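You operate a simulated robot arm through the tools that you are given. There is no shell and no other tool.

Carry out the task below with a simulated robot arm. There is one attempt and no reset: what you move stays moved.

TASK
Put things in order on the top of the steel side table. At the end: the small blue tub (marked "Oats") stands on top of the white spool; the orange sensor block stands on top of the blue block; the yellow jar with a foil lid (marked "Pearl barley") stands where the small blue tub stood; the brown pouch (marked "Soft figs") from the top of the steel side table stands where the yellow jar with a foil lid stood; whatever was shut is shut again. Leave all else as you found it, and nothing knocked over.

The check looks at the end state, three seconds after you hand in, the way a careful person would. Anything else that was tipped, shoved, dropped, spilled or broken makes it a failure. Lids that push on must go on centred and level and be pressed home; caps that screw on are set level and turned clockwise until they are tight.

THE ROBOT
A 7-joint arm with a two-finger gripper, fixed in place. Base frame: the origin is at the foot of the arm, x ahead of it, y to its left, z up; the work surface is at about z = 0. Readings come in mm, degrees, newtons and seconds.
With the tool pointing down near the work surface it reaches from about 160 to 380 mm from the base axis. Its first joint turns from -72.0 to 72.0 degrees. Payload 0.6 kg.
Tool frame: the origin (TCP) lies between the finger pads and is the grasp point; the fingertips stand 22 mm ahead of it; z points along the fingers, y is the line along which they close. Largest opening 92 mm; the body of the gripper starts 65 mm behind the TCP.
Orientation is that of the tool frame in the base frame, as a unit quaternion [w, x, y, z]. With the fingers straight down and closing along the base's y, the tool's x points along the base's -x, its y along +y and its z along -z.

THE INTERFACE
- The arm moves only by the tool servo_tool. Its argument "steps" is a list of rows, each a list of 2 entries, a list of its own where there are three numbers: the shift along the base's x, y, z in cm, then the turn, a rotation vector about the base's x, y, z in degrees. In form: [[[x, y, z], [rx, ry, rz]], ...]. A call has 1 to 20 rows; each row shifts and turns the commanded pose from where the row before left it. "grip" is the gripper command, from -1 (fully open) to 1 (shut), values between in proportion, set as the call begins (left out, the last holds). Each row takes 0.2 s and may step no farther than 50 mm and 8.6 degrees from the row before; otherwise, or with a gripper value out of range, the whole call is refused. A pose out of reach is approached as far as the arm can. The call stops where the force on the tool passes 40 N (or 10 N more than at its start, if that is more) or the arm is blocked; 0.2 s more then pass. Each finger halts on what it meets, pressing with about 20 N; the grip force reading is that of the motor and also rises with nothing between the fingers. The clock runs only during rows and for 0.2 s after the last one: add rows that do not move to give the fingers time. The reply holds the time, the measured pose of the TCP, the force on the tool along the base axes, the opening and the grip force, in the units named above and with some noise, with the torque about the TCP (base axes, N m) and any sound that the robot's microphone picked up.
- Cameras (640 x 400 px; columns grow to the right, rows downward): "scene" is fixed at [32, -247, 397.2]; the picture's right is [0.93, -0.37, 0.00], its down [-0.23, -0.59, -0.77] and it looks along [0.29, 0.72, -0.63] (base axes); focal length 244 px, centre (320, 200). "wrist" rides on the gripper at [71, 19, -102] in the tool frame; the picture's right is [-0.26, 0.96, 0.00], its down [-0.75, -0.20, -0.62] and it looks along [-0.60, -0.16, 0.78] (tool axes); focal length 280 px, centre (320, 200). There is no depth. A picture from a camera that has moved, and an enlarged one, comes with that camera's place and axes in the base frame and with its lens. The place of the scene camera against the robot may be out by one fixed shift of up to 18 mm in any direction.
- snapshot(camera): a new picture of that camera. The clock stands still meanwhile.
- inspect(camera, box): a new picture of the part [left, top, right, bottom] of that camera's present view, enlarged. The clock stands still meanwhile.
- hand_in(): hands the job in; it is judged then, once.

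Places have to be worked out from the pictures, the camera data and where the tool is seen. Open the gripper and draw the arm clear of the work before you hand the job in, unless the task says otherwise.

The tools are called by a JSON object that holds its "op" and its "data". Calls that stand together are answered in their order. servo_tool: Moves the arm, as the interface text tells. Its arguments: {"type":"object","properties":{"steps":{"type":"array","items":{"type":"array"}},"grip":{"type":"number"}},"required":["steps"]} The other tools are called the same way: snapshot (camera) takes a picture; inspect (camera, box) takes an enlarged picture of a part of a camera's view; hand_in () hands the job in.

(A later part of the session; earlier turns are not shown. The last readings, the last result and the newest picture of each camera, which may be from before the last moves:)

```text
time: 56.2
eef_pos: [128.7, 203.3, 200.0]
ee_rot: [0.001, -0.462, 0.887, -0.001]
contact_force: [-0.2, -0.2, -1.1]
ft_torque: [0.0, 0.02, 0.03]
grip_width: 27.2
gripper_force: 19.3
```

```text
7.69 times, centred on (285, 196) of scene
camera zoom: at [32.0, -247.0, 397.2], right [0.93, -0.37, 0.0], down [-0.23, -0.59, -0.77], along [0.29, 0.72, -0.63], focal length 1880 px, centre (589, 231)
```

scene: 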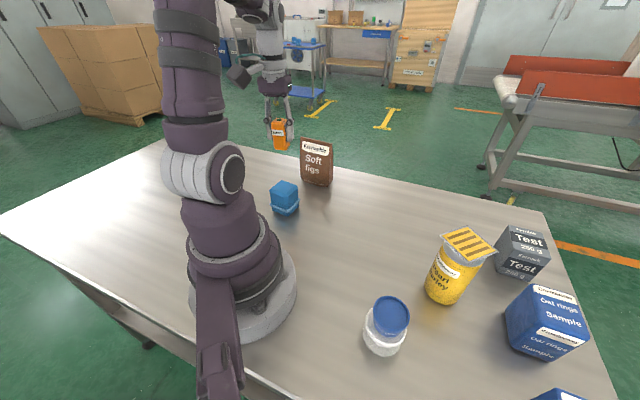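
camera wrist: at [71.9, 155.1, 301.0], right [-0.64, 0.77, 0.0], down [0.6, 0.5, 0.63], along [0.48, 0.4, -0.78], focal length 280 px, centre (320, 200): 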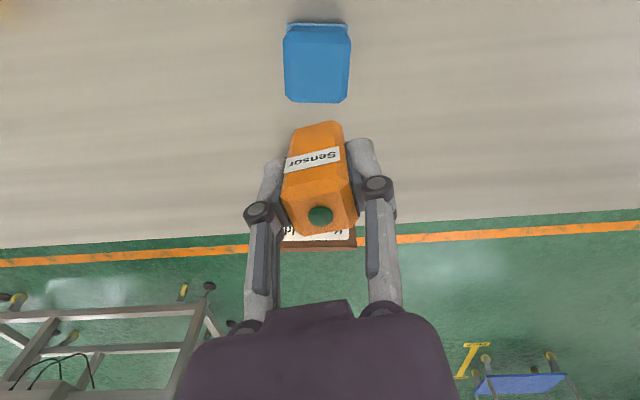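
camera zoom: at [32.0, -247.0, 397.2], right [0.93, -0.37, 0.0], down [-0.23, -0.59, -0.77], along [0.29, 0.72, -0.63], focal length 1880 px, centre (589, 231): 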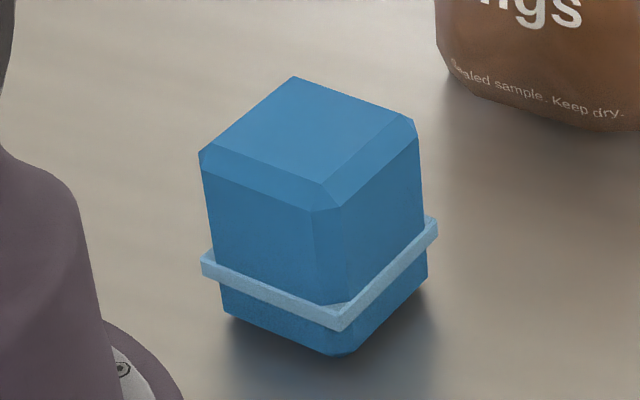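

The block's flat top (≈39 mm inner square) is centred near (120,191) at z≈68. I move the sensor over it and down to leave ~15 mm of gap, then verify.

{"op": "servo_tool", "data": {"steps": [[[-0.45, -0.6, 0], [0, 0, 0]], [[-0.42, -0.63, -1.5], [0, 0, 0]], [[0, 0, -2.0], [0, 0, 0]], [[0, 0, -2.0], [0, 0, 0]], [[0, 0, -1.5], [0, 0, 0]], [[0, 0, 0], [0, 0, 0]], [[0, 0, 0], [0, 0, 0]]]}}

{"op": "snapshot", "data": {"camera": "wrist"}}

{"op": "inspect", "data": {"camera": "wrist", "box": [240, 20, 400, 140]}}

{"op": "inspect", "data": {"camera": "scene", "box": [230, 130, 330, 225]}}

```text
time: 57.8
eef_pos: [117.5, 189.5, 126.9]
ee_rot: [0.002, -0.462, 0.887, 0.0]
contact_force: [-0.1, 0.4, -0.5]
ft_torque: [0.0, 0.01, 0.03]
grip_width: 27.2
gripper_force: 19.8
```

```text
taken
camera wrist: at [61.4, 142.6, 230.0], right [-0.64, 0.77, 0.0], down [0.6, 0.5, 0.63], along [0.48, 0.4, -0.78], focal length 280 px, centre (320, 200)
```

wrist: 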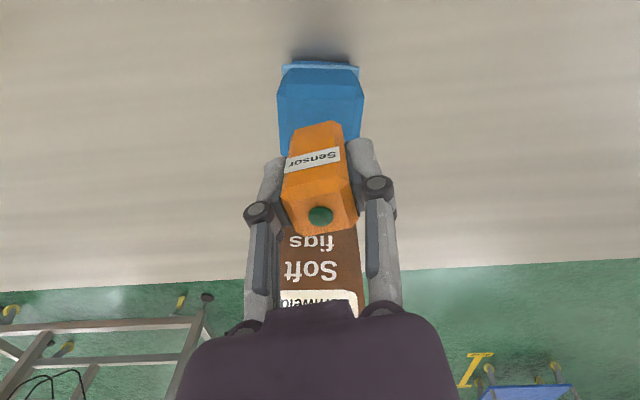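

```text
3.33 times, centred on (320, 80) of wrist
camera zoom: at [61.4, 142.6, 230.0], right [-0.64, 0.77, 0.0], down [0.6, 0.5, 0.63], along [0.48, 0.4, -0.78], focal length 935 px, centre (320, 600)
```

zoom: 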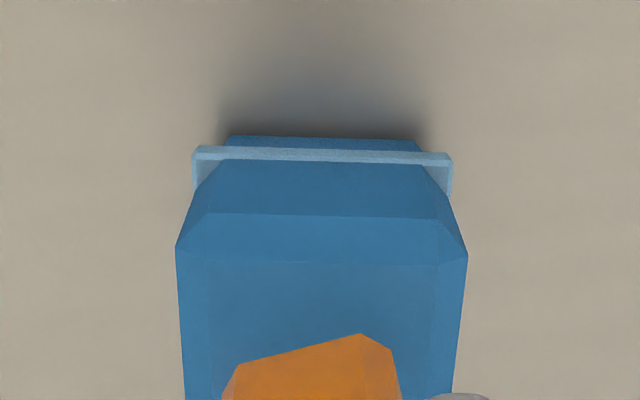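

```text
4.21 times, centred on (280, 178) of scene
camera zoom: at [32.0, -247.0, 397.2], right [0.93, -0.37, 0.0], down [-0.23, -0.59, -0.77], along [0.29, 0.72, -0.63], focal length 1029 px, centre (488, 295)
```

zoom: 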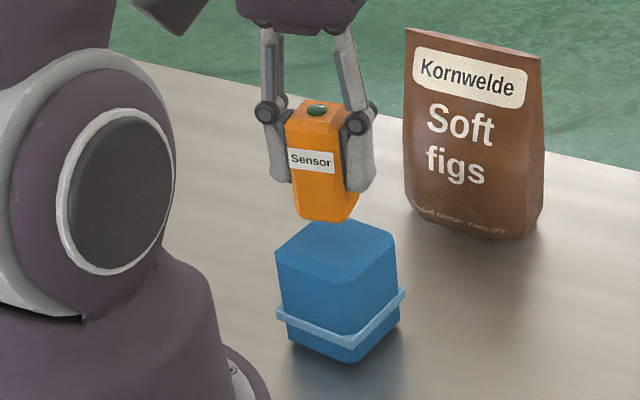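

Alignment is within ~1–2 mm; block top est. z≈68, so contact is expected near TCP z≈109. I adjust +1 mm and lower to 114, then creep.

{"op": "servo_tool", "data": {"steps": [[[0.1, 0.06, -0.5], [0, 0, 0]], [[0, 0, -0.5], [0, 0, 0]], [[0, 0, -0.3], [0, 0, 0]], [[0, 0, 0], [0, 0, 0]], [[0, 0, 0], [0, 0, 0]]]}}

{"op": "inspect", "data": {"camera": "scene", "box": [250, 140, 314, 220]}}

{"op": "inspect", "data": {"camera": "wrist", "box": [240, 40, 400, 160]}}

```text
time: 59.0
eef_pos: [121.8, 191.2, 115.1]
ee_rot: [0.001, -0.462, 0.887, -0.001]
contact_force: [-0.7, -0.2, -1.0]
ft_torque: [0.02, -0.03, 0.0]
grip_width: 26.8
gripper_force: 20.0
```

```text
5.00 times, centred on (282, 180) of scene
camera zoom: at [32.0, -247.0, 397.2], right [0.93, -0.37, 0.0], down [-0.23, -0.59, -0.77], along [0.29, 0.72, -0.63], focal length 1222 px, centre (510, 300)
```

zoom: 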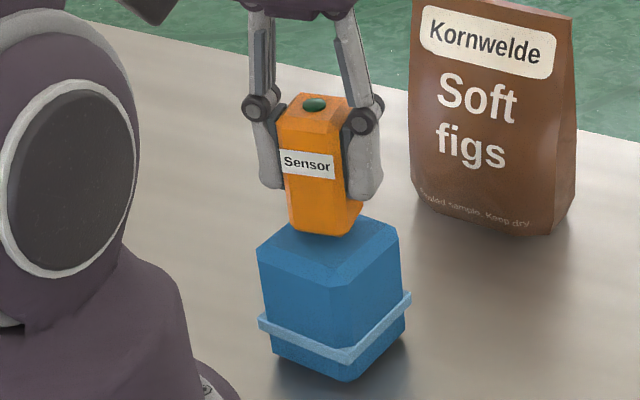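

```text
3.33 times, centred on (320, 100) of wrist
camera zoom: at [63.6, 143.3, 217.5], right [-0.64, 0.77, 0.0], down [0.6, 0.5, 0.63], along [0.48, 0.4, -0.78], focal length 935 px, centre (320, 533)
```

zoom: 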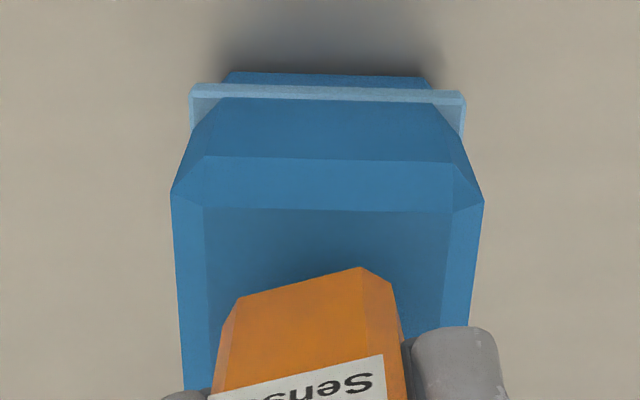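

Slightly beyond centre in x by ~2 mm; I correct by (-1.6,+0.4) mm while creeping down toward contact.

{"op": "servo_tool", "data": {"steps": [[[-0.16, 0.04, -0.15], [0, 0, 0]], [[0, 0, -0.15], [0, 0, 0]], [[0, 0, 0], [0, 0, 0]], [[0, 0, 0], [0, 0, 0]]]}}

{"op": "servo_tool", "data": {"steps": [[[0, 0, -0.1], [0, 0, 0]], [[0, 0, 0], [0, 0, 0]]]}}

```text
time: 60.0
eef_pos: [119.2, 191.5, 113.5]
ee_rot: [0.001, -0.461, 0.887, 0.0]
contact_force: [-0.3, 0.0, -0.3]
ft_torque: [0.01, 0.0, 0.01]
grip_width: 26.9
gripper_force: 20.4
```

```text
time: 60.6
eef_pos: [119.8, 192.2, 112.5]
ee_rot: [0.001, -0.462, 0.887, 0.0]
contact_force: [-0.1, -0.2, -0.7]
ft_torque: [0.01, -0.04, -0.02]
grip_width: 27.1
gripper_force: 20.0
```

No contact yet at z≈112.5; I continue in 1 mm steps.

{"op": "servo_tool", "data": {"steps": [[[0, 0, -0.1], [0, 0, 0]], [[0, 0, 0], [0, 0, 0]]]}}

{"op": "servo_tool", "data": {"steps": [[[0, 0, -0.1], [0, 0, 0]], [[0, 0, 0], [0, 0, 0]]]}}

{"op": "servo_tool", "data": {"steps": [[[0, 0, -0.1], [0, 0, 0]], [[0, 0, 0], [0, 0, 0]]]}}

```text
time: 61.2
eef_pos: [118.9, 190.8, 109.9]
ee_rot: [0.002, -0.461, 0.887, -0.001]
contact_force: [-0.3, 0.9, -0.5]
ft_torque: [-0.01, -0.02, 0.02]
grip_width: 27.1
gripper_force: 20.5
```

```text
time: 61.8
eef_pos: [119.6, 191.6, 109.6]
ee_rot: [0.001, -0.461, 0.887, 0.0]
contact_force: [-1.6, -0.5, 4.3]
ft_torque: [-0.02, 0.05, -0.03]
grip_width: 27.2
gripper_force: 19.9
```

```text
time: 62.4
eef_pos: [120.9, 192.7, 109.2]
ee_rot: [0.002, -0.461, 0.887, -0.001]
contact_force: [1.1, -1.0, 17.3]
ft_torque: [-0.05, -0.05, 0.01]
grip_width: 27.2
gripper_force: 20.1
```

Contact at z≈109.5 as predicted. I relieve the press by ~0.9 mm and release.

{"op": "servo_tool", "data": {"steps": [[[0, 0, 0.09], [0, 0, 0]], [[0, 0, 0], [0, 0, 0]]]}}

{"op": "servo_tool", "data": {"steps": [[[0, 0, 0], [0, 0, 0]], [[0, 0, 0], [0, 0, 0]], [[0, 0, 0], [0, 0, 0]]], "grip": -0.35}}

{"op": "inspect", "data": {"camera": "scene", "box": [250, 140, 314, 220]}}

{"op": "snapshot", "data": {"camera": "wrist"}}

```text
time: 63.0
eef_pos: [120.4, 190.9, 110.6]
ee_rot: [0.0, -0.462, 0.887, -0.002]
contact_force: [0.5, 0.5, 0.1]
ft_torque: [0.06, -0.02, -0.01]
grip_width: 26.9
gripper_force: 19.5
```

```text
time: 63.8
eef_pos: [119.1, 190.7, 110.3]
ee_rot: [0.0, -0.462, 0.887, 0.0]
contact_force: [-0.1, -0.2, -0.7]
ft_torque: [0.04, -0.04, -0.01]
grip_width: 62.4
gripper_force: 0.0
```

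```text
5.00 times, centred on (282, 180) of scene
camera zoom: at [32.0, -247.0, 397.2], right [0.93, -0.37, 0.0], down [-0.23, -0.59, -0.77], along [0.29, 0.72, -0.63], focal length 1222 px, centre (510, 300)
```

zoom: 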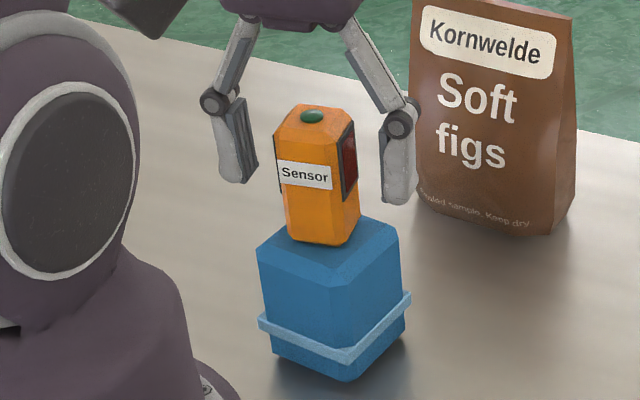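

```text
taken
camera wrist: at [62.4, 144.3, 212.3], right [-0.64, 0.77, 0.0], down [0.6, 0.5, 0.63], along [0.48, 0.4, -0.78], focal length 280 px, centre (320, 200)
```

wrist: 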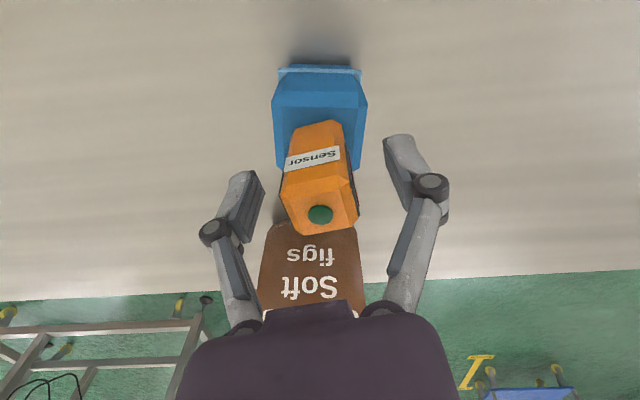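

The sensor stands on the blue block. I raise straight up clear of it.

{"op": "servo_tool", "data": {"steps": [[[0, 0, 1.5], [0, 0, 0]], [[0, 0, 2.5], [0, 0, 0]], [[0, 0, 3.0], [0, 0, 0]], [[0, 0, 3.0], [0, 0, 0]], [[0, 0, 2.0], [0, 0, 0]], [[0, 0, 0], [0, 0, 0]], [[0, 0, 0], [0, 0, 0]]]}}

{"op": "snapshot", "data": {"camera": "wrist"}}

{"op": "inspect", "data": {"camera": "scene", "box": [250, 130, 346, 220]}}

```text
time: 65.4
eef_pos: [116.8, 190.3, 232.4]
ee_rot: [0.001, -0.462, 0.887, -0.001]
contact_force: [0.3, -0.9, -0.6]
ft_torque: [-0.02, 0.01, 0.02]
grip_width: 62.3
gripper_force: 0.2
```

```text
taken
camera wrist: at [60.3, 142.8, 333.5], right [-0.64, 0.77, 0.0], down [0.6, 0.5, 0.63], along [0.48, 0.4, -0.78], focal length 280 px, centre (320, 200)
```

wrist: 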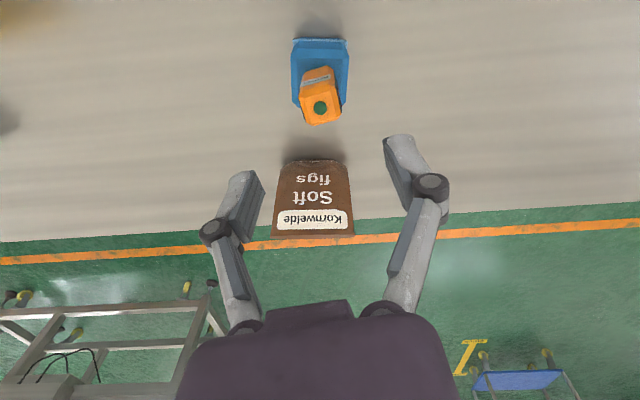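

```text
4.44 times, centred on (298, 175) of scene
camera zoom: at [32.0, -247.0, 397.2], right [0.93, -0.37, 0.0], down [-0.23, -0.59, -0.77], along [0.29, 0.72, -0.63], focal length 1086 px, centre (418, 311)
```

zoom: 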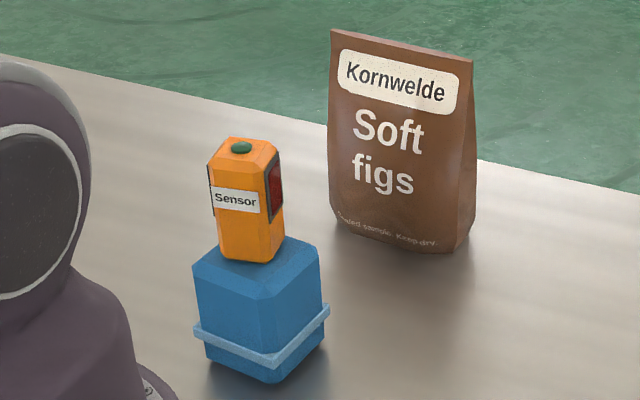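

Sensor stable on the block. Now I zoom on the pouch from this frontal view.

{"op": "inspect", "data": {"camera": "wrist", "box": [250, 145, 378, 250]}}

{"op": "inspect", "data": {"camera": "scene", "box": [292, 130, 342, 192]}}

```text
3.81 times, centred on (314, 198) of wrist
camera zoom: at [60.3, 142.8, 333.5], right [-0.64, 0.77, 0.0], down [0.6, 0.5, 0.63], along [0.48, 0.4, -0.78], focal length 1068 px, centre (343, 210)
```

zoom: 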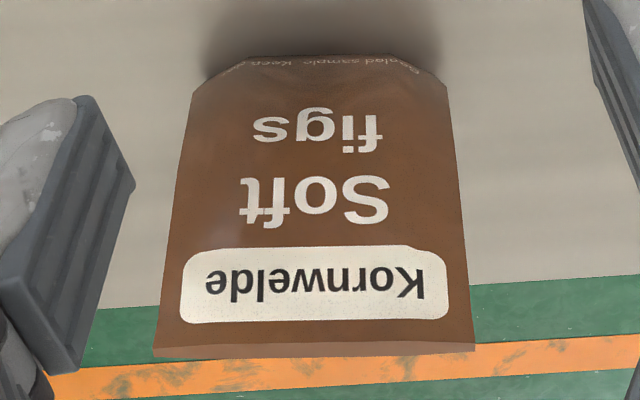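

```text
6.45 times, centred on (317, 161) of scene
camera zoom: at [32.0, -247.0, 397.2], right [0.93, -0.37, 0.0], down [-0.23, -0.59, -0.77], along [0.29, 0.72, -0.63], focal length 1577 px, centre (339, 452)
```

zoom: 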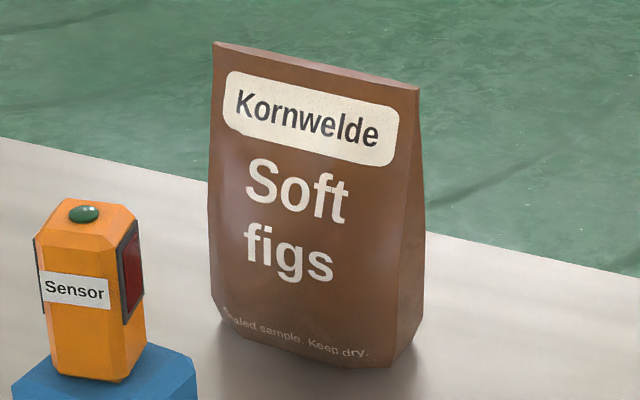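

The pouch: seam ~90 mm wide along -50°, top centre ≈(232,276) at z≈125, wedge-shaped with ~40 mm deep base. I'll grip across its thickness, so I turn the tool to yaw ≈130° while moving toward it at height, and look end-on.

{"op": "servo_tool", "data": {"steps": [[[0.8, 0.5, 0], [0, 0, 8.4]], [[0.8, 0.5, 0], [0, 0, 8.4]], [[0.8, 0.5, 0], [0, 0, 8.4]], [[0.8, 0.5, 0], [0, 0, 8.4]], [[0.8, 0.5, 0], [0, 0, 8.4]], [[0.8, 0.5, 0], [0, 0, 8.4]], [[0.8, 0.5, 0], [0, 0, 8.4]], [[0.8, 0.5, 0], [0, 0, 8.4]], [[0.8, 0.5, 0], [0, 0, 8.0]], [[0, 0, 0], [0, 0, 0]], [[0, 0, 0], [0, 0, 0]]]}}

{"op": "snapshot", "data": {"camera": "wrist"}}

{"op": "snapshot", "data": {"camera": "scene"}}

```text
time: 67.8
eef_pos: [192.3, 236.2, 228.1]
ee_rot: [-0.002, 0.907, -0.42, 0.0]
contact_force: [-0.1, 1.4, -0.5]
ft_torque: [-0.02, 0.03, 0.0]
grip_width: 61.9
gripper_force: 0.1
```

```text
taken
camera wrist: at [222.0, 169.0, 331.4], right [-0.91, -0.42, 0.0], down [-0.33, 0.71, 0.63], along [-0.26, 0.57, -0.78], focal length 280 px, centre (320, 200)
```

wrist: 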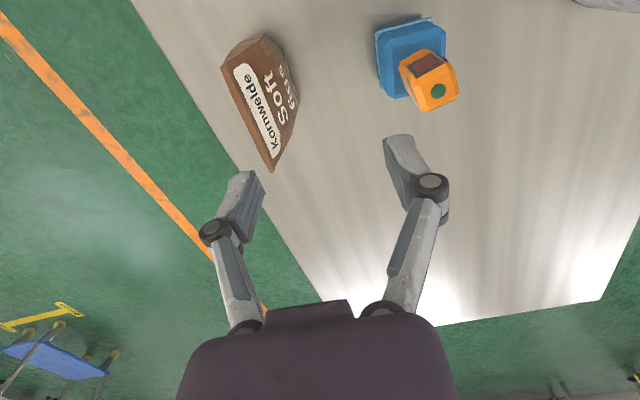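

```text
taken
```

scene: 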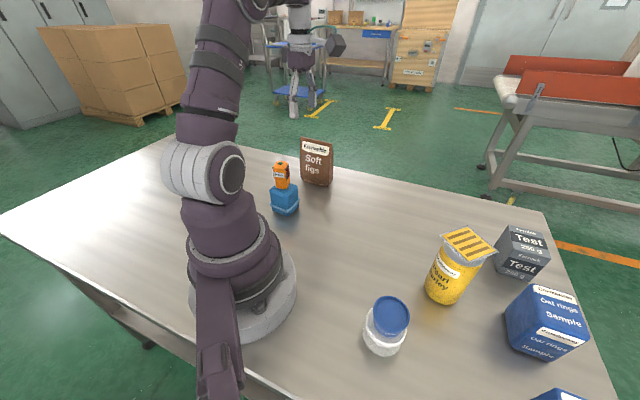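

Yaw 130° works. I move above the pouch at z≈190 to view it end-on between the fingers.

{"op": "servo_tool", "data": {"steps": [[[1.3, 1.3, -1.0], [0, 0, 0]], [[1.3, 1.3, -1.0], [0, 0, 0]], [[1.3, 1.3, -1.0], [0, 0, 0]], [[0, 0, 0], [0, 0, 0]], [[0, 0, 0], [0, 0, 0]]], "grip": -0.7}}

{"op": "snapshot", "data": {"camera": "wrist"}}

{"op": "inspect", "data": {"camera": "wrist", "box": [220, 30, 420, 180]}}

```text
time: 69.0
eef_pos: [229.2, 276.1, 200.8]
ee_rot: [-0.001, 0.907, -0.421, -0.001]
contact_force: [0.6, 0.5, 0.9]
ft_torque: [0.0, -0.03, 0.01]
grip_width: 78.0
gripper_force: 0.0
```

```text
taken
camera wrist: at [260.1, 208.9, 302.6], right [-0.91, -0.42, 0.0], down [-0.33, 0.71, 0.63], along [-0.26, 0.57, -0.78], focal length 280 px, centre (320, 200)
```

wrist: 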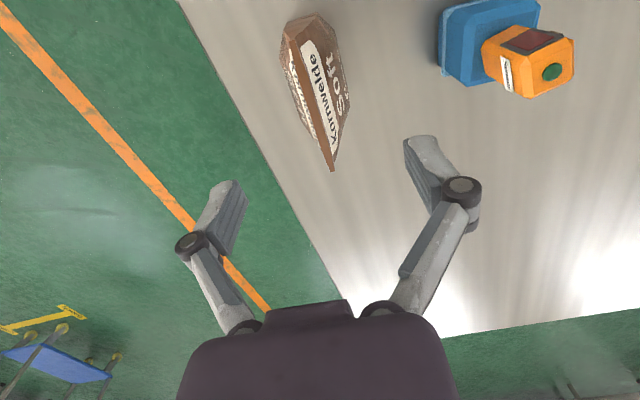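

```text
2.67 times, centred on (320, 105) of wrist
camera zoom: at [260.1, 208.9, 302.6], right [-0.91, -0.42, 0.0], down [-0.33, 0.71, 0.63], along [-0.26, 0.57, -0.78], focal length 748 px, centre (320, 453)
```

zoom: 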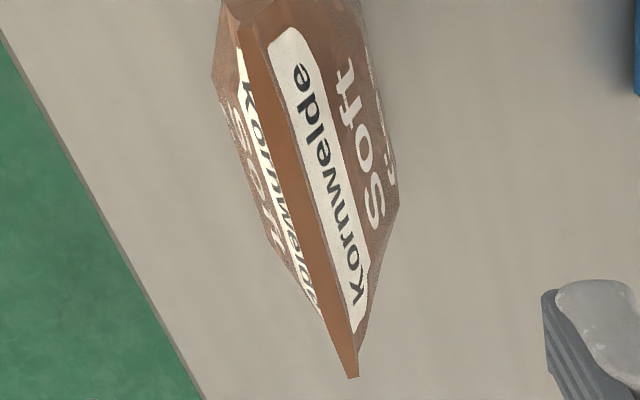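

From above, the seam centre is (232.5,274.5) along -49.2°, the base spans roughly n=-23…+30 mm. I shift the TCP by (+4.5,0) mm, trim yaw by 0.6°, and descend to z≈130 with a 78 mm opening, then check.

{"op": "servo_tool", "data": {"steps": [[[0.45, 0.0, -1.5], [0, 0, 0.6]], [[0, 0, -2.0], [0, 0, 0]], [[0, 0, -2.0], [0, 0, 0]], [[0, 0, -1.5], [0, 0, 0]], [[0, 0, 0], [0, 0, 0]], [[0, 0, 0], [0, 0, 0]]]}}

{"op": "snapshot", "data": {"camera": "wrist"}}

{"op": "inspect", "data": {"camera": "scene", "box": [270, 100, 366, 195]}}

```text
time: 70.4
eef_pos: [235.2, 274.1, 130.7]
ee_rot: [-0.002, 0.909, -0.416, 0.0]
contact_force: [-0.1, 0.4, 0.0]
ft_torque: [0.0, 0.01, 0.01]
grip_width: 78.3
gripper_force: 0.0
```

```text
taken
camera wrist: at [266.9, 207.6, 232.7], right [-0.9, -0.43, 0.0], down [-0.34, 0.7, 0.63], along [-0.27, 0.57, -0.78], focal length 280 px, centre (320, 200)
```

wrist: 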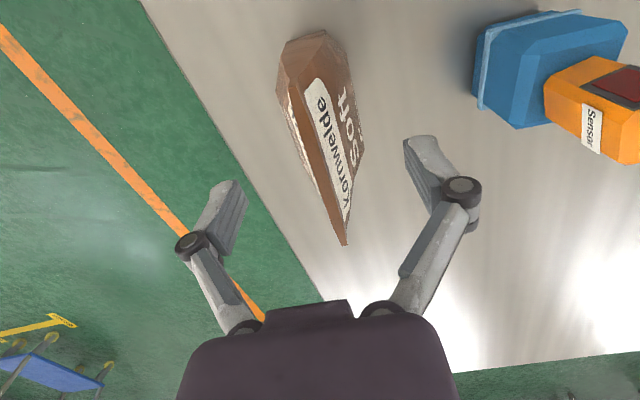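

```text
4.21 times, centred on (318, 148) of scene
camera zoom: at [32.0, -247.0, 397.2], right [0.93, -0.37, 0.0], down [-0.23, -0.59, -0.77], along [0.29, 0.72, -0.63], focal length 1029 px, centre (328, 421)
```

zoom: 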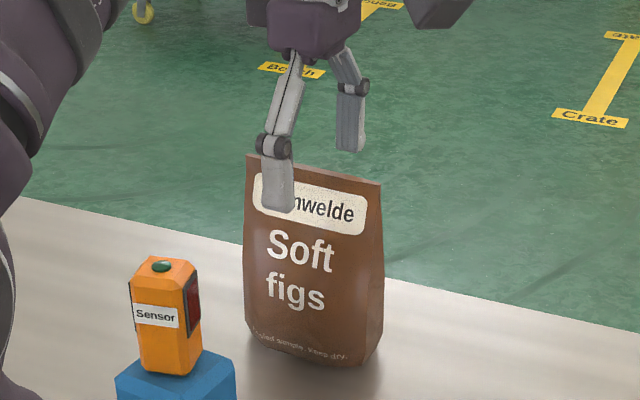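

Fingers straddle the pouch top. I zoom to check seam alignment with the tool axis.

{"op": "inspect", "data": {"camera": "wrist", "box": [240, 20, 440, 260]}}

```text
1.67 times, centred on (340, 140) of wrist
camera zoom: at [266.9, 207.6, 232.7], right [-0.9, -0.43, 0.0], down [-0.34, 0.7, 0.63], along [-0.27, 0.57, -0.78], focal length 467 px, centre (287, 300)
```

zoom: 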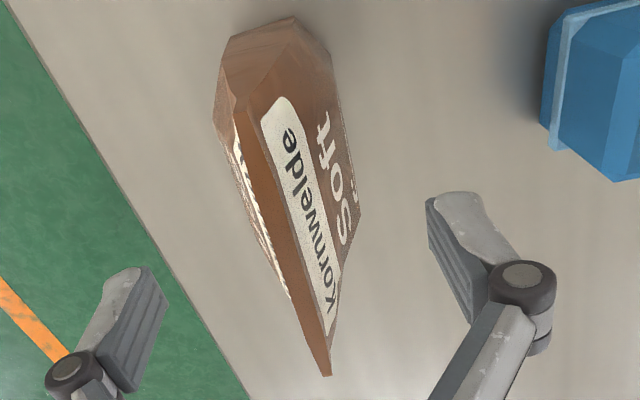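

The seam lies ~2.3 mm toward the front of the tool axis; I shift ~1.3 mm toward it and descend to z≈85.

{"op": "servo_tool", "data": {"steps": [[[-0.1, -0.08, -1.0], [0, 0, 0]], [[0, 0, -1.3], [0, 0, 0]], [[0, 0, -1.3], [0, 0, 0]], [[0, 0, -0.9], [0, 0, 0]], [[0, 0, 0], [0, 0, 0]], [[0, 0, 0], [0, 0, 0]]]}}

{"op": "snapshot", "data": {"camera": "wrist"}}

{"op": "inspect", "data": {"camera": "scene", "box": [270, 110, 366, 205]}}

```text
time: 71.8
eef_pos: [233.7, 273.9, 85.0]
ee_rot: [0.0, 0.909, -0.416, 0.0]
contact_force: [-0.4, -0.3, -1.0]
ft_torque: [0.02, 0.01, 0.02]
grip_width: 78.2
gripper_force: 0.0
```

```text
taken
camera wrist: at [264.9, 206.7, 187.1], right [-0.9, -0.43, 0.0], down [-0.34, 0.7, 0.63], along [-0.27, 0.57, -0.78], focal length 280 px, centre (320, 200)
```

wrist: 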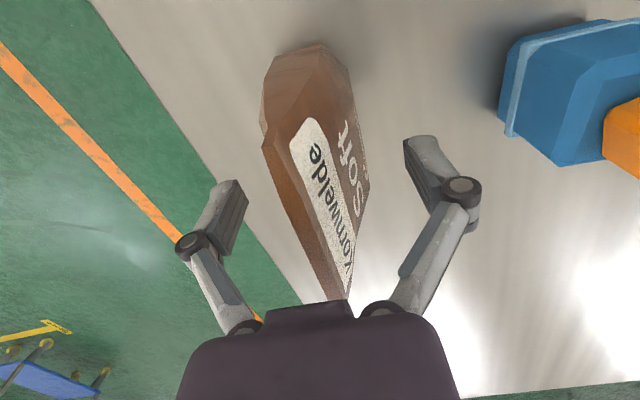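

```text
4.21 times, centred on (318, 158) of scene
camera zoom: at [32.0, -247.0, 397.2], right [0.93, -0.37, 0.0], down [-0.23, -0.59, -0.77], along [0.29, 0.72, -0.63], focal length 1029 px, centre (328, 379)
```

zoom: 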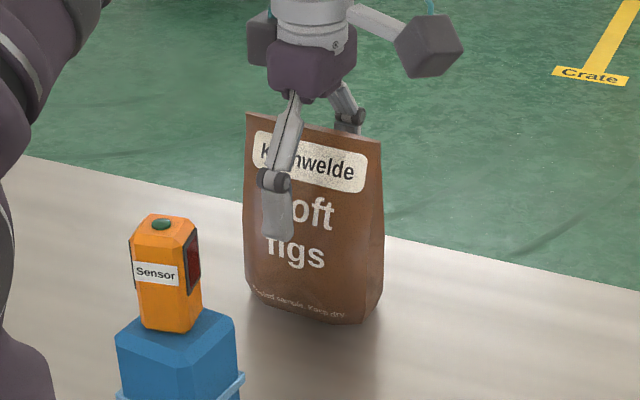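

Everything's clear around the pouch. I lower 6 mm more and close the fingers on its faces.

{"op": "servo_tool", "data": {"steps": [[[0, 0, -0.6], [0, 0, 0]], [[0, 0, 0], [0, 0, 0]], [[0, 0, 0], [0, 0, 0]]]}}

{"op": "servo_tool", "data": {"steps": [[[0, 0, 0], [0, 0, 0]], [[0, 0, 0], [0, 0, 0]], [[0, 0, 0], [0, 0, 0]], [[0, 0, 0], [0, 0, 0]], [[0, 0, 0], [0, 0, 0]]], "grip": 1}}

{"op": "snapshot", "data": {"camera": "wrist"}}

{"op": "inspect", "data": {"camera": "scene", "box": [270, 110, 366, 205]}}

```text
time: 72.6
eef_pos: [234.7, 272.1, 78.9]
ee_rot: [-0.001, 0.909, -0.416, 0.0]
contact_force: [0.0, -0.8, 0.4]
ft_torque: [-0.03, 0.03, 0.05]
grip_width: 78.1
gripper_force: 0.0
```

```text
time: 73.8
eef_pos: [233.6, 273.2, 78.9]
ee_rot: [-0.002, 0.909, -0.417, -0.001]
contact_force: [-0.6, -0.4, 13.9]
ft_torque: [-0.2, 0.12, 0.01]
grip_width: 42.5
gripper_force: 20.2
```

```text
taken
camera wrist: at [264.8, 206.4, 181.6], right [-0.9, -0.43, 0.0], down [-0.34, 0.7, 0.63], along [-0.27, 0.57, -0.78], focal length 280 px, centre (320, 200)
```

wrist: 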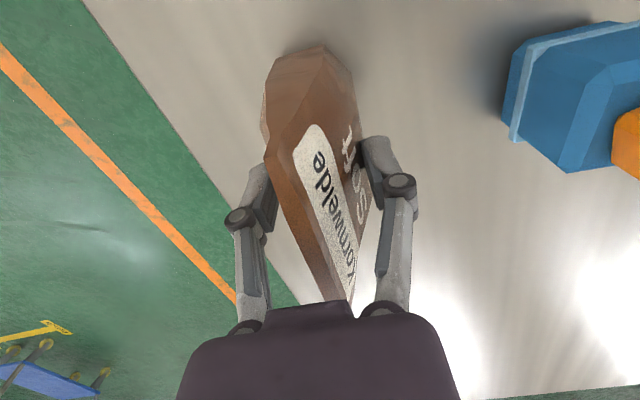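

```text
4.21 times, centred on (318, 158) of scene
camera zoom: at [32.0, -247.0, 397.2], right [0.93, -0.37, 0.0], down [-0.23, -0.59, -0.77], along [0.29, 0.72, -0.63], focal length 1029 px, centre (328, 379)
```

zoom: 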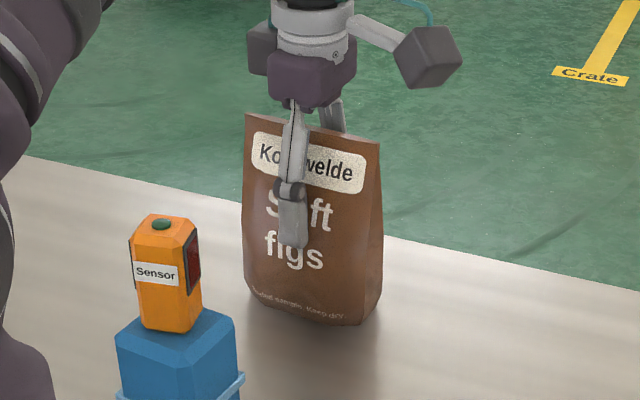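

Closed at 42.5 mm with some wedge reaction. I lift just a few mm to test whether the grip holds without slipping.

{"op": "servo_tool", "data": {"steps": [[[0, 0, 0.2], [0, 0, 0]], [[0, 0, 0.3], [0, 0, 0]], [[0, 0, 0], [0, 0, 0]], [[0, 0, 0], [0, 0, 0]]]}}

{"op": "inspect", "data": {"camera": "scene", "box": [270, 110, 366, 205]}}

{"op": "snapshot", "data": {"camera": "wrist"}}

```text
time: 74.8
eef_pos: [232.4, 272.3, 83.1]
ee_rot: [-0.001, 0.909, -0.416, 0.0]
contact_force: [-0.1, 0.4, -1.7]
ft_torque: [-0.04, 0.06, 0.02]
grip_width: 42.5
gripper_force: 20.2
```

```text
4.21 times, centred on (318, 158) of scene
camera zoom: at [32.0, -247.0, 397.2], right [0.93, -0.37, 0.0], down [-0.23, -0.59, -0.77], along [0.29, 0.72, -0.63], focal length 1029 px, centre (328, 379)
```

zoom: 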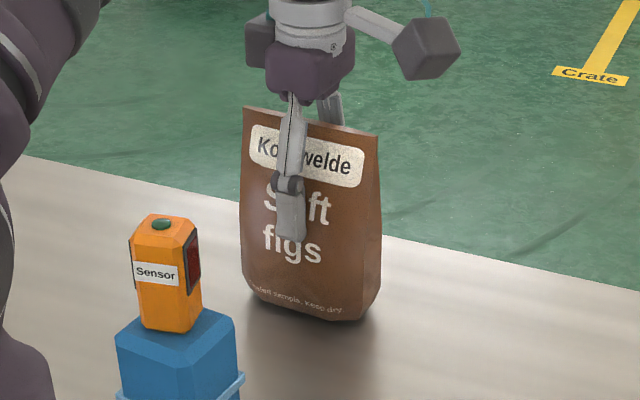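

```text
taken
camera wrist: at [263.8, 207.1, 185.9], right [-0.9, -0.43, 0.0], down [-0.34, 0.7, 0.63], along [-0.27, 0.57, -0.78], focal length 280 px, centre (320, 200)
```

wrist: 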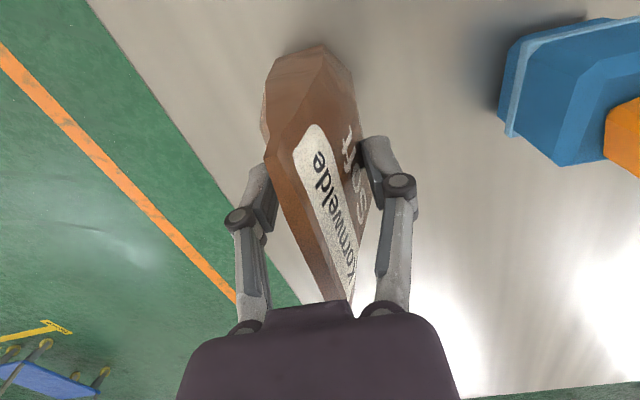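

The pouch is off the table with the grip steady at 42.5 mm. I lift 25 mm more and check again.

{"op": "servo_tool", "data": {"steps": [[[0, 0, 0.4], [0, 0, 0]], [[0, 0, 0.6], [0, 0, 0]], [[0, 0, 0.7], [0, 0, 0]], [[0, 0, 0.6], [0, 0, 0]], [[0, 0, 0.2], [0, 0, 0]], [[0, 0, 0], [0, 0, 0]], [[0, 0, 0], [0, 0, 0]]]}}

{"op": "inspect", "data": {"camera": "scene", "box": [270, 100, 366, 195]}}

{"op": "snapshot", "data": {"camera": "wrist"}}

```text
time: 76.4
eef_pos: [233.9, 275.5, 109.7]
ee_rot: [-0.002, 0.909, -0.416, 0.0]
contact_force: [0.2, -0.2, -2.1]
ft_torque: [0.0, 0.01, 0.0]
grip_width: 42.7
gripper_force: 19.8
```

```text
4.21 times, centred on (318, 148) of scene
camera zoom: at [32.0, -247.0, 397.2], right [0.93, -0.37, 0.0], down [-0.23, -0.59, -0.77], along [0.29, 0.72, -0.63], focal length 1029 px, centre (328, 421)
```

zoom: 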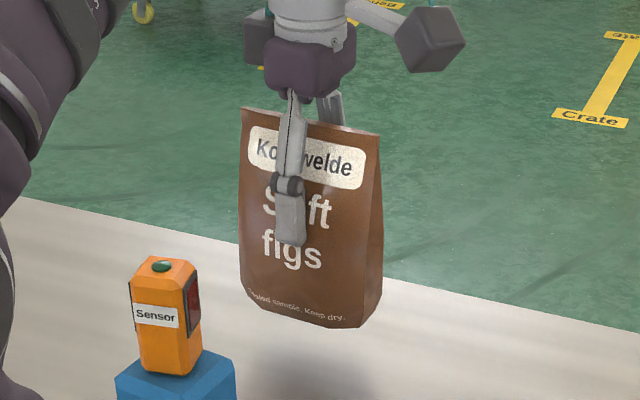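

```text
taken
camera wrist: at [264.7, 208.4, 211.3], right [-0.9, -0.43, 0.0], down [-0.34, 0.7, 0.63], along [-0.27, 0.57, -0.78], focal length 280 px, centre (320, 200)
```

wrist: 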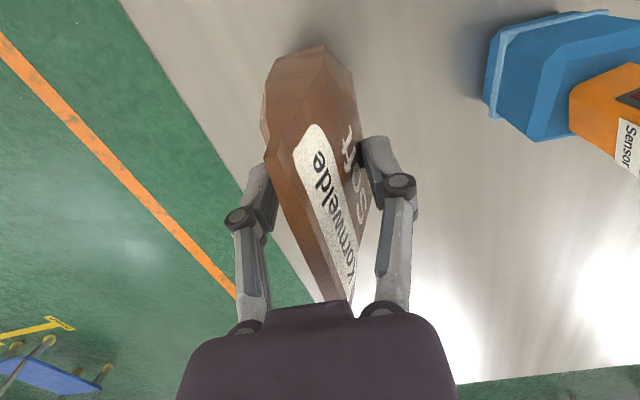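

Held firmly and upright, bottom ~30 mm above the table. I carry it along the first half of the arc toward the jar's old place, slowly.

{"op": "servo_tool", "data": {"steps": [[[0.585, -0.625, 0], [0, 0, -1.369]], [[0.585, -0.625, 0], [0, 0, -1.369]], [[0.55, -0.655, 0], [0, 0, -1.369]], [[0.55, -0.655, 0], [0, 0, -1.369]], [[0.515, -0.675, 0], [0, 0, -1.369]], [[0.515, -0.675, 0], [0, 0, -1.369]], [[0.48, -0.695, 0], [0, 0, -1.369]], [[0.48, -0.695, 0], [0, 0, -1.369]], [[0.45, -0.715, 0], [0, 0, -1.369]], [[0.45, -0.715, 0], [0, 0, -1.369]], [[0.405, -0.735, 0], [0, 0, -1.369]], [[0.405, -0.735, 0], [0, 0, -1.369]], [[0.375, -0.745, 0], [0, 0, -1.369]], [[0.375, -0.745, 0], [0, 0, -1.369]], [[0.33, -0.765, 0], [0, 0, -1.369]], [[0.33, -0.765, 0], [0, 0, -1.369]], [[0, 0, 0], [0, 0, 0]]]}}

{"op": "servo_tool", "data": {"steps": [[[0.295, -0.775, 0], [0, 0, -1.369]], [[0.295, -0.775, 0], [0, 0, -1.369]], [[0.255, -0.78, 0], [0, 0, -1.369]], [[0.255, -0.78, 0], [0, 0, -1.369]], [[0.22, -0.795, 0], [0, 0, -1.369]], [[0.22, -0.795, 0], [0, 0, -1.369]], [[0.18, -0.795, 0], [0, 0, -1.369]], [[0.18, -0.795, 0], [0, 0, -1.369]], [[0.135, -0.805, 0], [0, 0, -1.369]], [[0.135, -0.805, 0], [0, 0, -1.369]], [[0.1, -0.8, 0], [0, 0, -1.369]], [[0.1, -0.8, 0], [0, 0, -1.369]], [[0.06, -0.805, 0], [0, 0, -1.369]], [[0.06, -0.805, 0], [0, 0, -1.369]], [[0.025, -0.805, 0], [0, 0, -1.369]], [[0.025, -0.805, 0], [0, 0, -1.369]], [[0, 0, 0], [0, 0, 0]], [[0, 0, 0], [0, 0, 0]]]}}

{"op": "snapshot", "data": {"camera": "scene"}}

{"op": "snapshot", "data": {"camera": "wrist"}}

```text
time: 80.0
eef_pos: [308.4, 162.6, 108.6]
ee_rot: [-0.002, 0.814, -0.582, 0.0]
contact_force: [0.8, 0.3, -1.7]
ft_torque: [-0.03, -0.02, 0.02]
grip_width: 42.6
gripper_force: 20.1
```

```text
time: 83.8
eef_pos: [333.4, 35.1, 106.4]
ee_rot: [0.002, -0.688, 0.726, -0.001]
contact_force: [-0.4, -0.2, -1.7]
ft_torque: [-0.01, -0.01, -0.01]
grip_width: 42.4
gripper_force: 19.7
```

```text
taken
```

scene: 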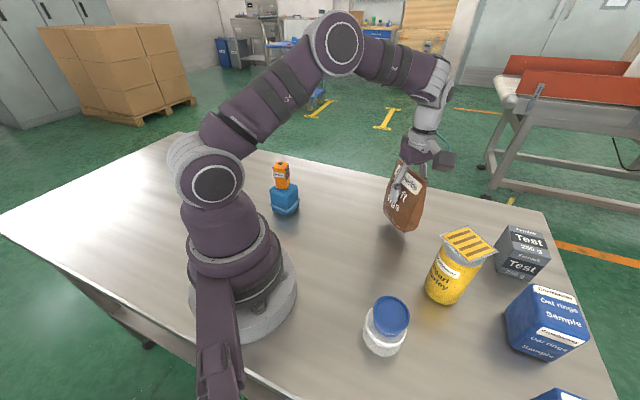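

```text
taken
camera wrist: at [309.9, -35.0, 210.4], right [-0.95, 0.31, 0.0], down [0.24, 0.74, 0.63], along [0.2, 0.59, -0.78], focal length 280 px, centre (320, 200)
```

wrist: 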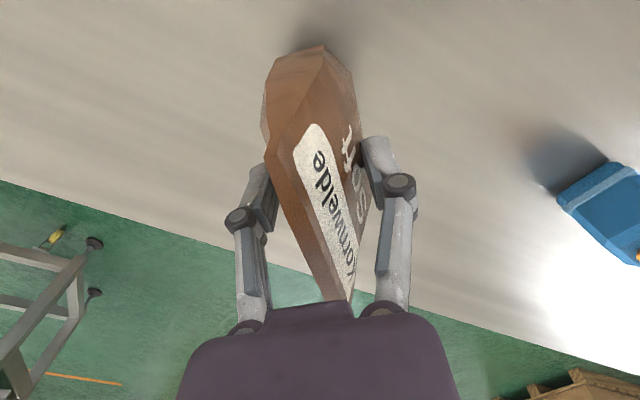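

Over the jar's old spot at (333,35). I adjust by (-1,-1.7) mm and lower toward touchdown (expected at z≈79).

{"op": "servo_tool", "data": {"steps": [[[-0.1, -0.17, -0.6], [0, 0, 0]], [[0, 0, -0.7], [0, 0, 0]], [[0, 0, -0.7], [0, 0, 0]], [[0, 0, -0.4], [0, 0, 0]], [[0, 0, 0], [0, 0, 0]], [[0, 0, 0], [0, 0, 0]]]}}

{"op": "inspect", "data": {"camera": "scene", "box": [350, 140, 478, 250]}}

```text
time: 85.2
eef_pos: [331.3, 32.5, 85.2]
ee_rot: [0.001, -0.688, 0.726, 0.0]
contact_force: [-0.5, 0.4, -3.1]
ft_torque: [0.01, 0.02, -0.01]
grip_width: 42.2
gripper_force: 19.7
```

```text
3.64 times, centred on (414, 195) of scene
camera zoom: at [32.0, -247.0, 397.2], right [0.93, -0.37, 0.0], down [-0.23, -0.59, -0.77], along [0.29, 0.72, -0.63], focal length 889 px, centre (-22, 218)
```

zoom: 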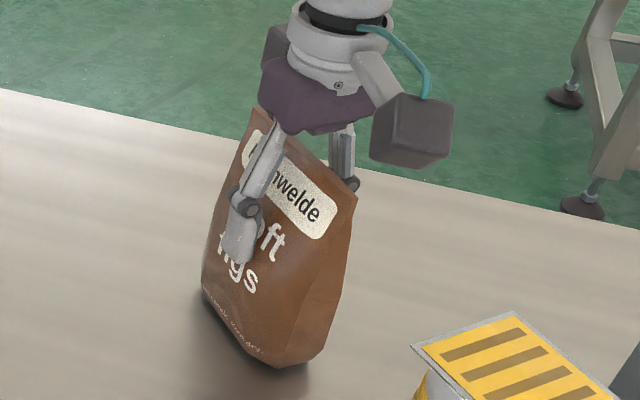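

Nearly down. I creep in 1.5 mm, then 1 mm steps watching the vertical force.

{"op": "servo_tool", "data": {"steps": [[[0, 0, -0.15], [0, 0, 0]], [[0, 0, -0.15], [0, 0, 0]], [[0, 0, 0], [0, 0, 0]]]}}

{"op": "servo_tool", "data": {"steps": [[[0, 0, -0.1], [0, 0, 0]], [[0, 0, 0], [0, 0, 0]]]}}

{"op": "servo_tool", "data": {"steps": [[[0, 0, -0.1], [0, 0, 0]], [[0, 0, 0], [0, 0, 0]]]}}

```text
time: 86.0
eef_pos: [331.5, 32.9, 81.1]
ee_rot: [0.001, -0.689, 0.725, 0.0]
contact_force: [-0.2, -0.1, -2.0]
ft_torque: [-0.02, 0.01, 0.01]
grip_width: 42.6
gripper_force: 20.6
```

```text
time: 86.6
eef_pos: [332.7, 33.0, 80.2]
ee_rot: [0.002, -0.688, 0.726, 0.0]
contact_force: [0.3, -0.2, -1.5]
ft_torque: [-0.02, 0.01, 0.0]
grip_width: 42.2
gripper_force: 19.7
```

```text
time: 87.2
eef_pos: [332.9, 32.7, 79.8]
ee_rot: [0.002, -0.688, 0.725, -0.001]
contact_force: [-3.9, -0.4, 10.1]
ft_torque: [0.03, 0.22, 0.04]
grip_width: 42.6
gripper_force: 19.4
```

Touchdown at z≈79.8. I relieve by 0.5 mm and open the fingers.

{"op": "servo_tool", "data": {"steps": [[[0, 0, 0.05], [0, 0, 0]], [[0, 0, 0], [0, 0, 0]]]}}

{"op": "servo_tool", "data": {"steps": [[[0, 0, 0], [0, 0, 0]], [[0, 0, 0], [0, 0, 0]], [[0, 0, 0], [0, 0, 0]]], "grip": -0.7}}

{"op": "inspect", "data": {"camera": "scene", "box": [350, 140, 478, 250]}}

{"op": "snapshot", "data": {"camera": "wrist"}}

```text
time: 87.8
eef_pos: [332.3, 33.2, 80.8]
ee_rot: [0.002, -0.689, 0.725, 0.0]
contact_force: [0.6, -0.4, -3.1]
ft_torque: [0.01, -0.02, -0.01]
grip_width: 42.3
gripper_force: 20.2
```

```text
time: 88.6
eef_pos: [333.2, 33.8, 80.4]
ee_rot: [0.001, -0.688, 0.726, 0.001]
contact_force: [-0.8, 0.6, 0.1]
ft_torque: [-0.01, 0.0, -0.01]
grip_width: 78.1
gripper_force: 0.1
```

```text
3.64 times, centred on (414, 195) of scene
camera zoom: at [32.0, -247.0, 397.2], right [0.93, -0.37, 0.0], down [-0.23, -0.59, -0.77], along [0.29, 0.72, -0.63], focal length 889 px, centre (-22, 218)
```

zoom: 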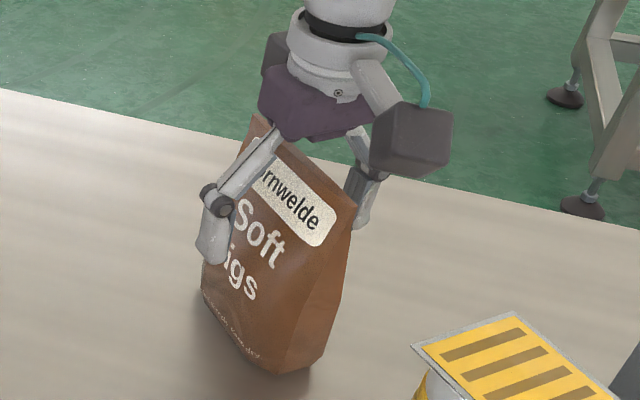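

```text
taken
camera wrist: at [308.9, -37.8, 182.8], right [-0.95, 0.31, 0.0], down [0.24, 0.74, 0.63], along [0.2, 0.59, -0.78], focal length 280 px, centre (320, 200)
```

wrist: 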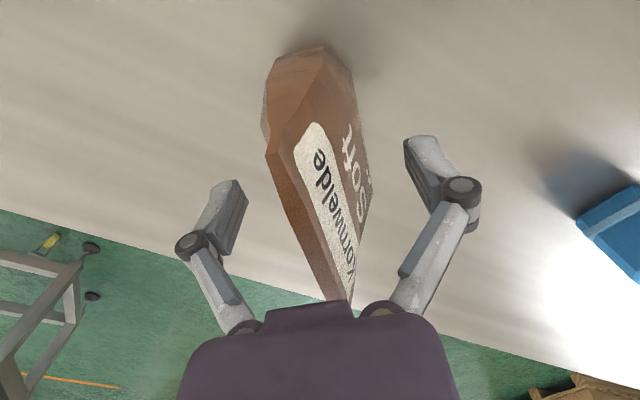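

Released; the pouch stands on its own. I raise the tool straight up clear of it.

{"op": "servo_tool", "data": {"steps": [[[0, 0, 1.0], [0, 0, 0]], [[0, 0, 2.0], [0, 0, 0]], [[0, 0, 2.5], [0, 0, 0]], [[0, 0, 3.0], [0, 0, 0]], [[0, 0, 3.0], [0, 0, 0]], [[0, 0, 0], [0, 0, 0]], [[0, 0, 0], [0, 0, 0]]]}}

{"op": "snapshot", "data": {"camera": "wrist"}}

{"op": "snapshot", "data": {"camera": "scene"}}

```text
time: 90.2
eef_pos: [333.5, 35.1, 194.8]
ee_rot: [0.001, -0.689, 0.725, 0.0]
contact_force: [0.2, -0.1, -0.1]
ft_torque: [0.0, -0.03, -0.01]
grip_width: 78.4
gripper_force: 0.0
```

```text
taken
camera wrist: at [310.8, -36.2, 297.4], right [-0.95, 0.31, 0.0], down [0.24, 0.74, 0.63], along [0.2, 0.59, -0.78], focal length 280 px, centre (320, 200)
```

wrist: 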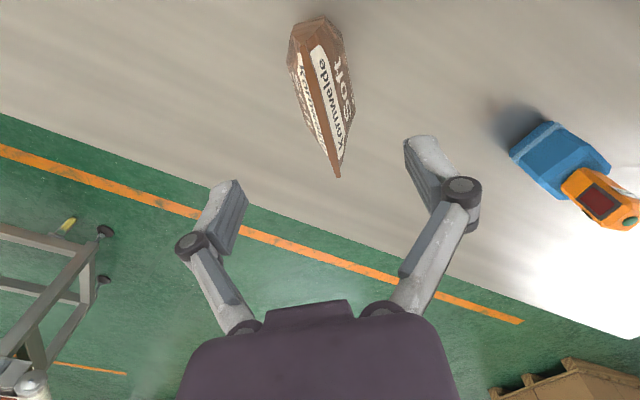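

```text
taken
```

scene: 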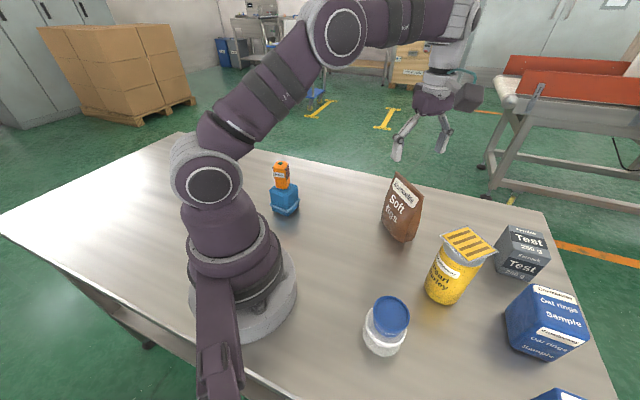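

Everything stands. I check the pouch's final position and the other objects with enlarged pictures.

{"op": "inspect", "data": {"camera": "wrist", "box": [240, 0, 400, 190]}}

{"op": "inspect", "data": {"camera": "scene", "box": [350, 160, 510, 260]}}

{"op": "inspect", "data": {"camera": "scene", "box": [340, 270, 440, 370]}}

{"op": "inspect", "data": {"camera": "scene", "box": [250, 150, 314, 225]}}

```text
2.11 times, centred on (320, 95) of wrist
camera zoom: at [310.8, -36.2, 297.4], right [-0.95, 0.31, 0.0], down [0.24, 0.74, 0.63], along [0.2, 0.59, -0.78], focal length 590 px, centre (320, 421)
```

zoom: 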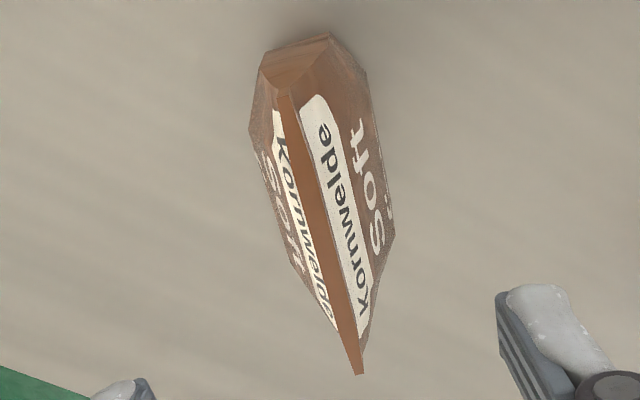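

```text
4.00 times, centred on (430, 210) of scene
camera zoom: at [32.0, -247.0, 397.2], right [0.93, -0.37, 0.0], down [-0.23, -0.59, -0.77], along [0.29, 0.72, -0.63], focal length 978 px, centre (-120, 160)
```

zoom: 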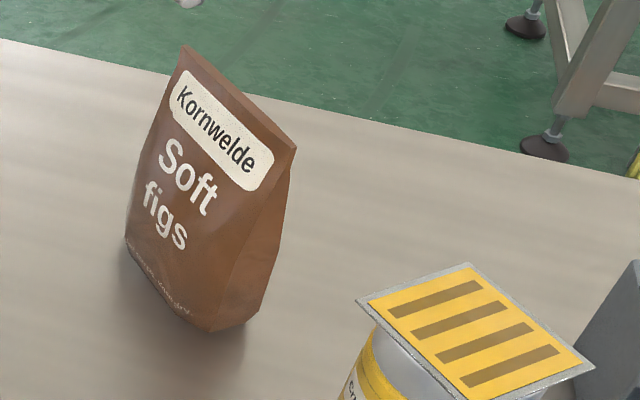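

```text
4.00 times, centred on (390, 320) of scene
camera zoom: at [32.0, -247.0, 397.2], right [0.93, -0.37, 0.0], down [-0.23, -0.59, -0.77], along [0.29, 0.72, -0.63], focal length 978 px, centre (40, -280)
```

zoom: 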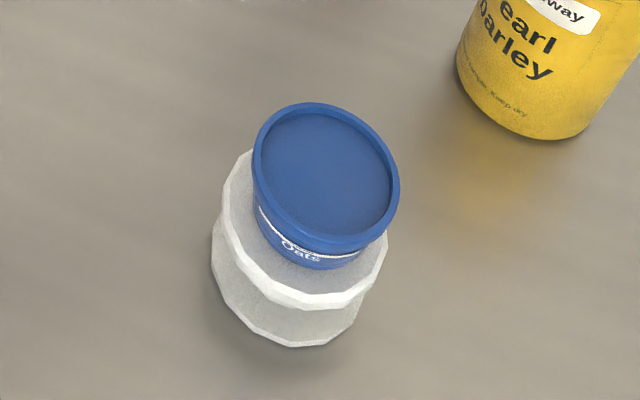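

```text
5.33 times, centred on (282, 188) of scene
camera zoom: at [32.0, -247.0, 397.2], right [0.93, -0.37, 0.0], down [-0.23, -0.59, -0.77], along [0.29, 0.72, -0.63], focal length 1304 px, centre (523, 267)
```

zoom: 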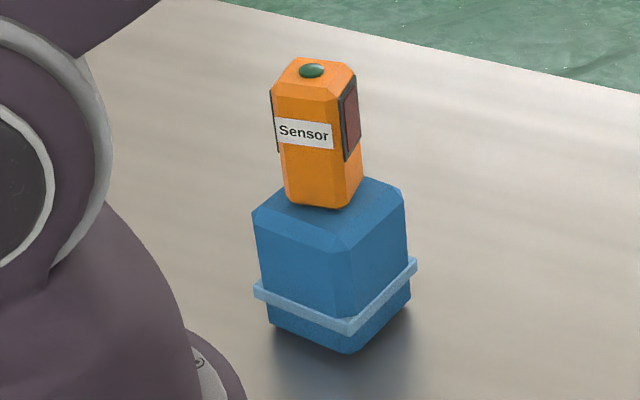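

The pouch centre is at (331.4,34.8), matching the jar's old spot; the tub, jar and sensor all stand properly. I open the gripper fully and draw the arm up and back clear.

{"op": "servo_tool", "data": {"steps": [[[0, 0, 2.0], [0, 0, 0]], [[-1.0, 0, 2.0], [0, 0, -6]], [[-2.5, 0, 0.5], [0, 0, -8]], [[-3.0, 0.2, 0], [0, 0, -8]], [[-3.0, 0.4, 0], [0, 0, -8]], [[-1.5, 0.4, 0], [0, 0, -8]], [[0, 0, 0], [0, 0, 0]], [[0, 0, 0], [0, 0, 0]], [[0, 0, 0], [0, 0, 0]]], "grip": -1}}

{"op": "snapshot", "data": {"camera": "scene"}}

{"op": "snapshot", "data": {"camera": "wrist"}}

```text
time: 92.2
eef_pos: [223.8, 45.2, 243.2]
ee_rot: [0.001, -0.415, 0.91, 0.0]
contact_force: [0.2, 0.2, 0.2]
ft_torque: [0.02, -0.02, 0.01]
grip_width: 92.0
gripper_force: 0.1
```

```text
taken
```

scene: 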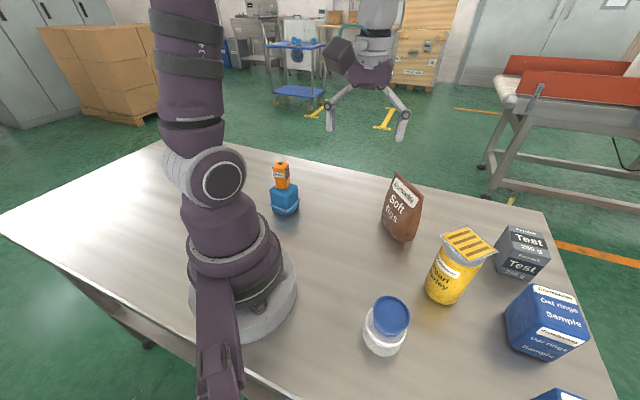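

```text
taken
camera wrist: at [162.0, 3.4, 343.8], right [-0.56, 0.83, 0.0], down [0.65, 0.43, 0.63], along [0.52, 0.35, -0.78], focal length 280 px, centre (320, 200)
```

wrist: 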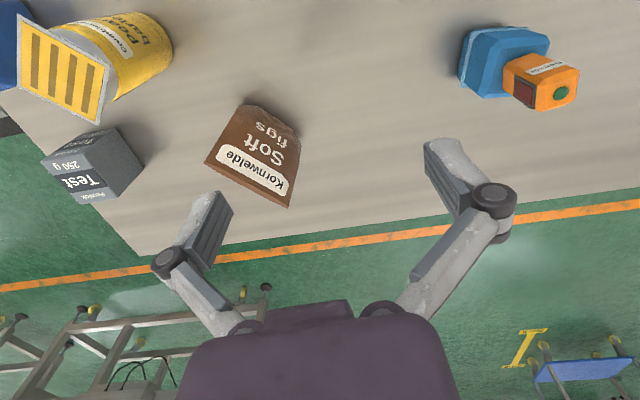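

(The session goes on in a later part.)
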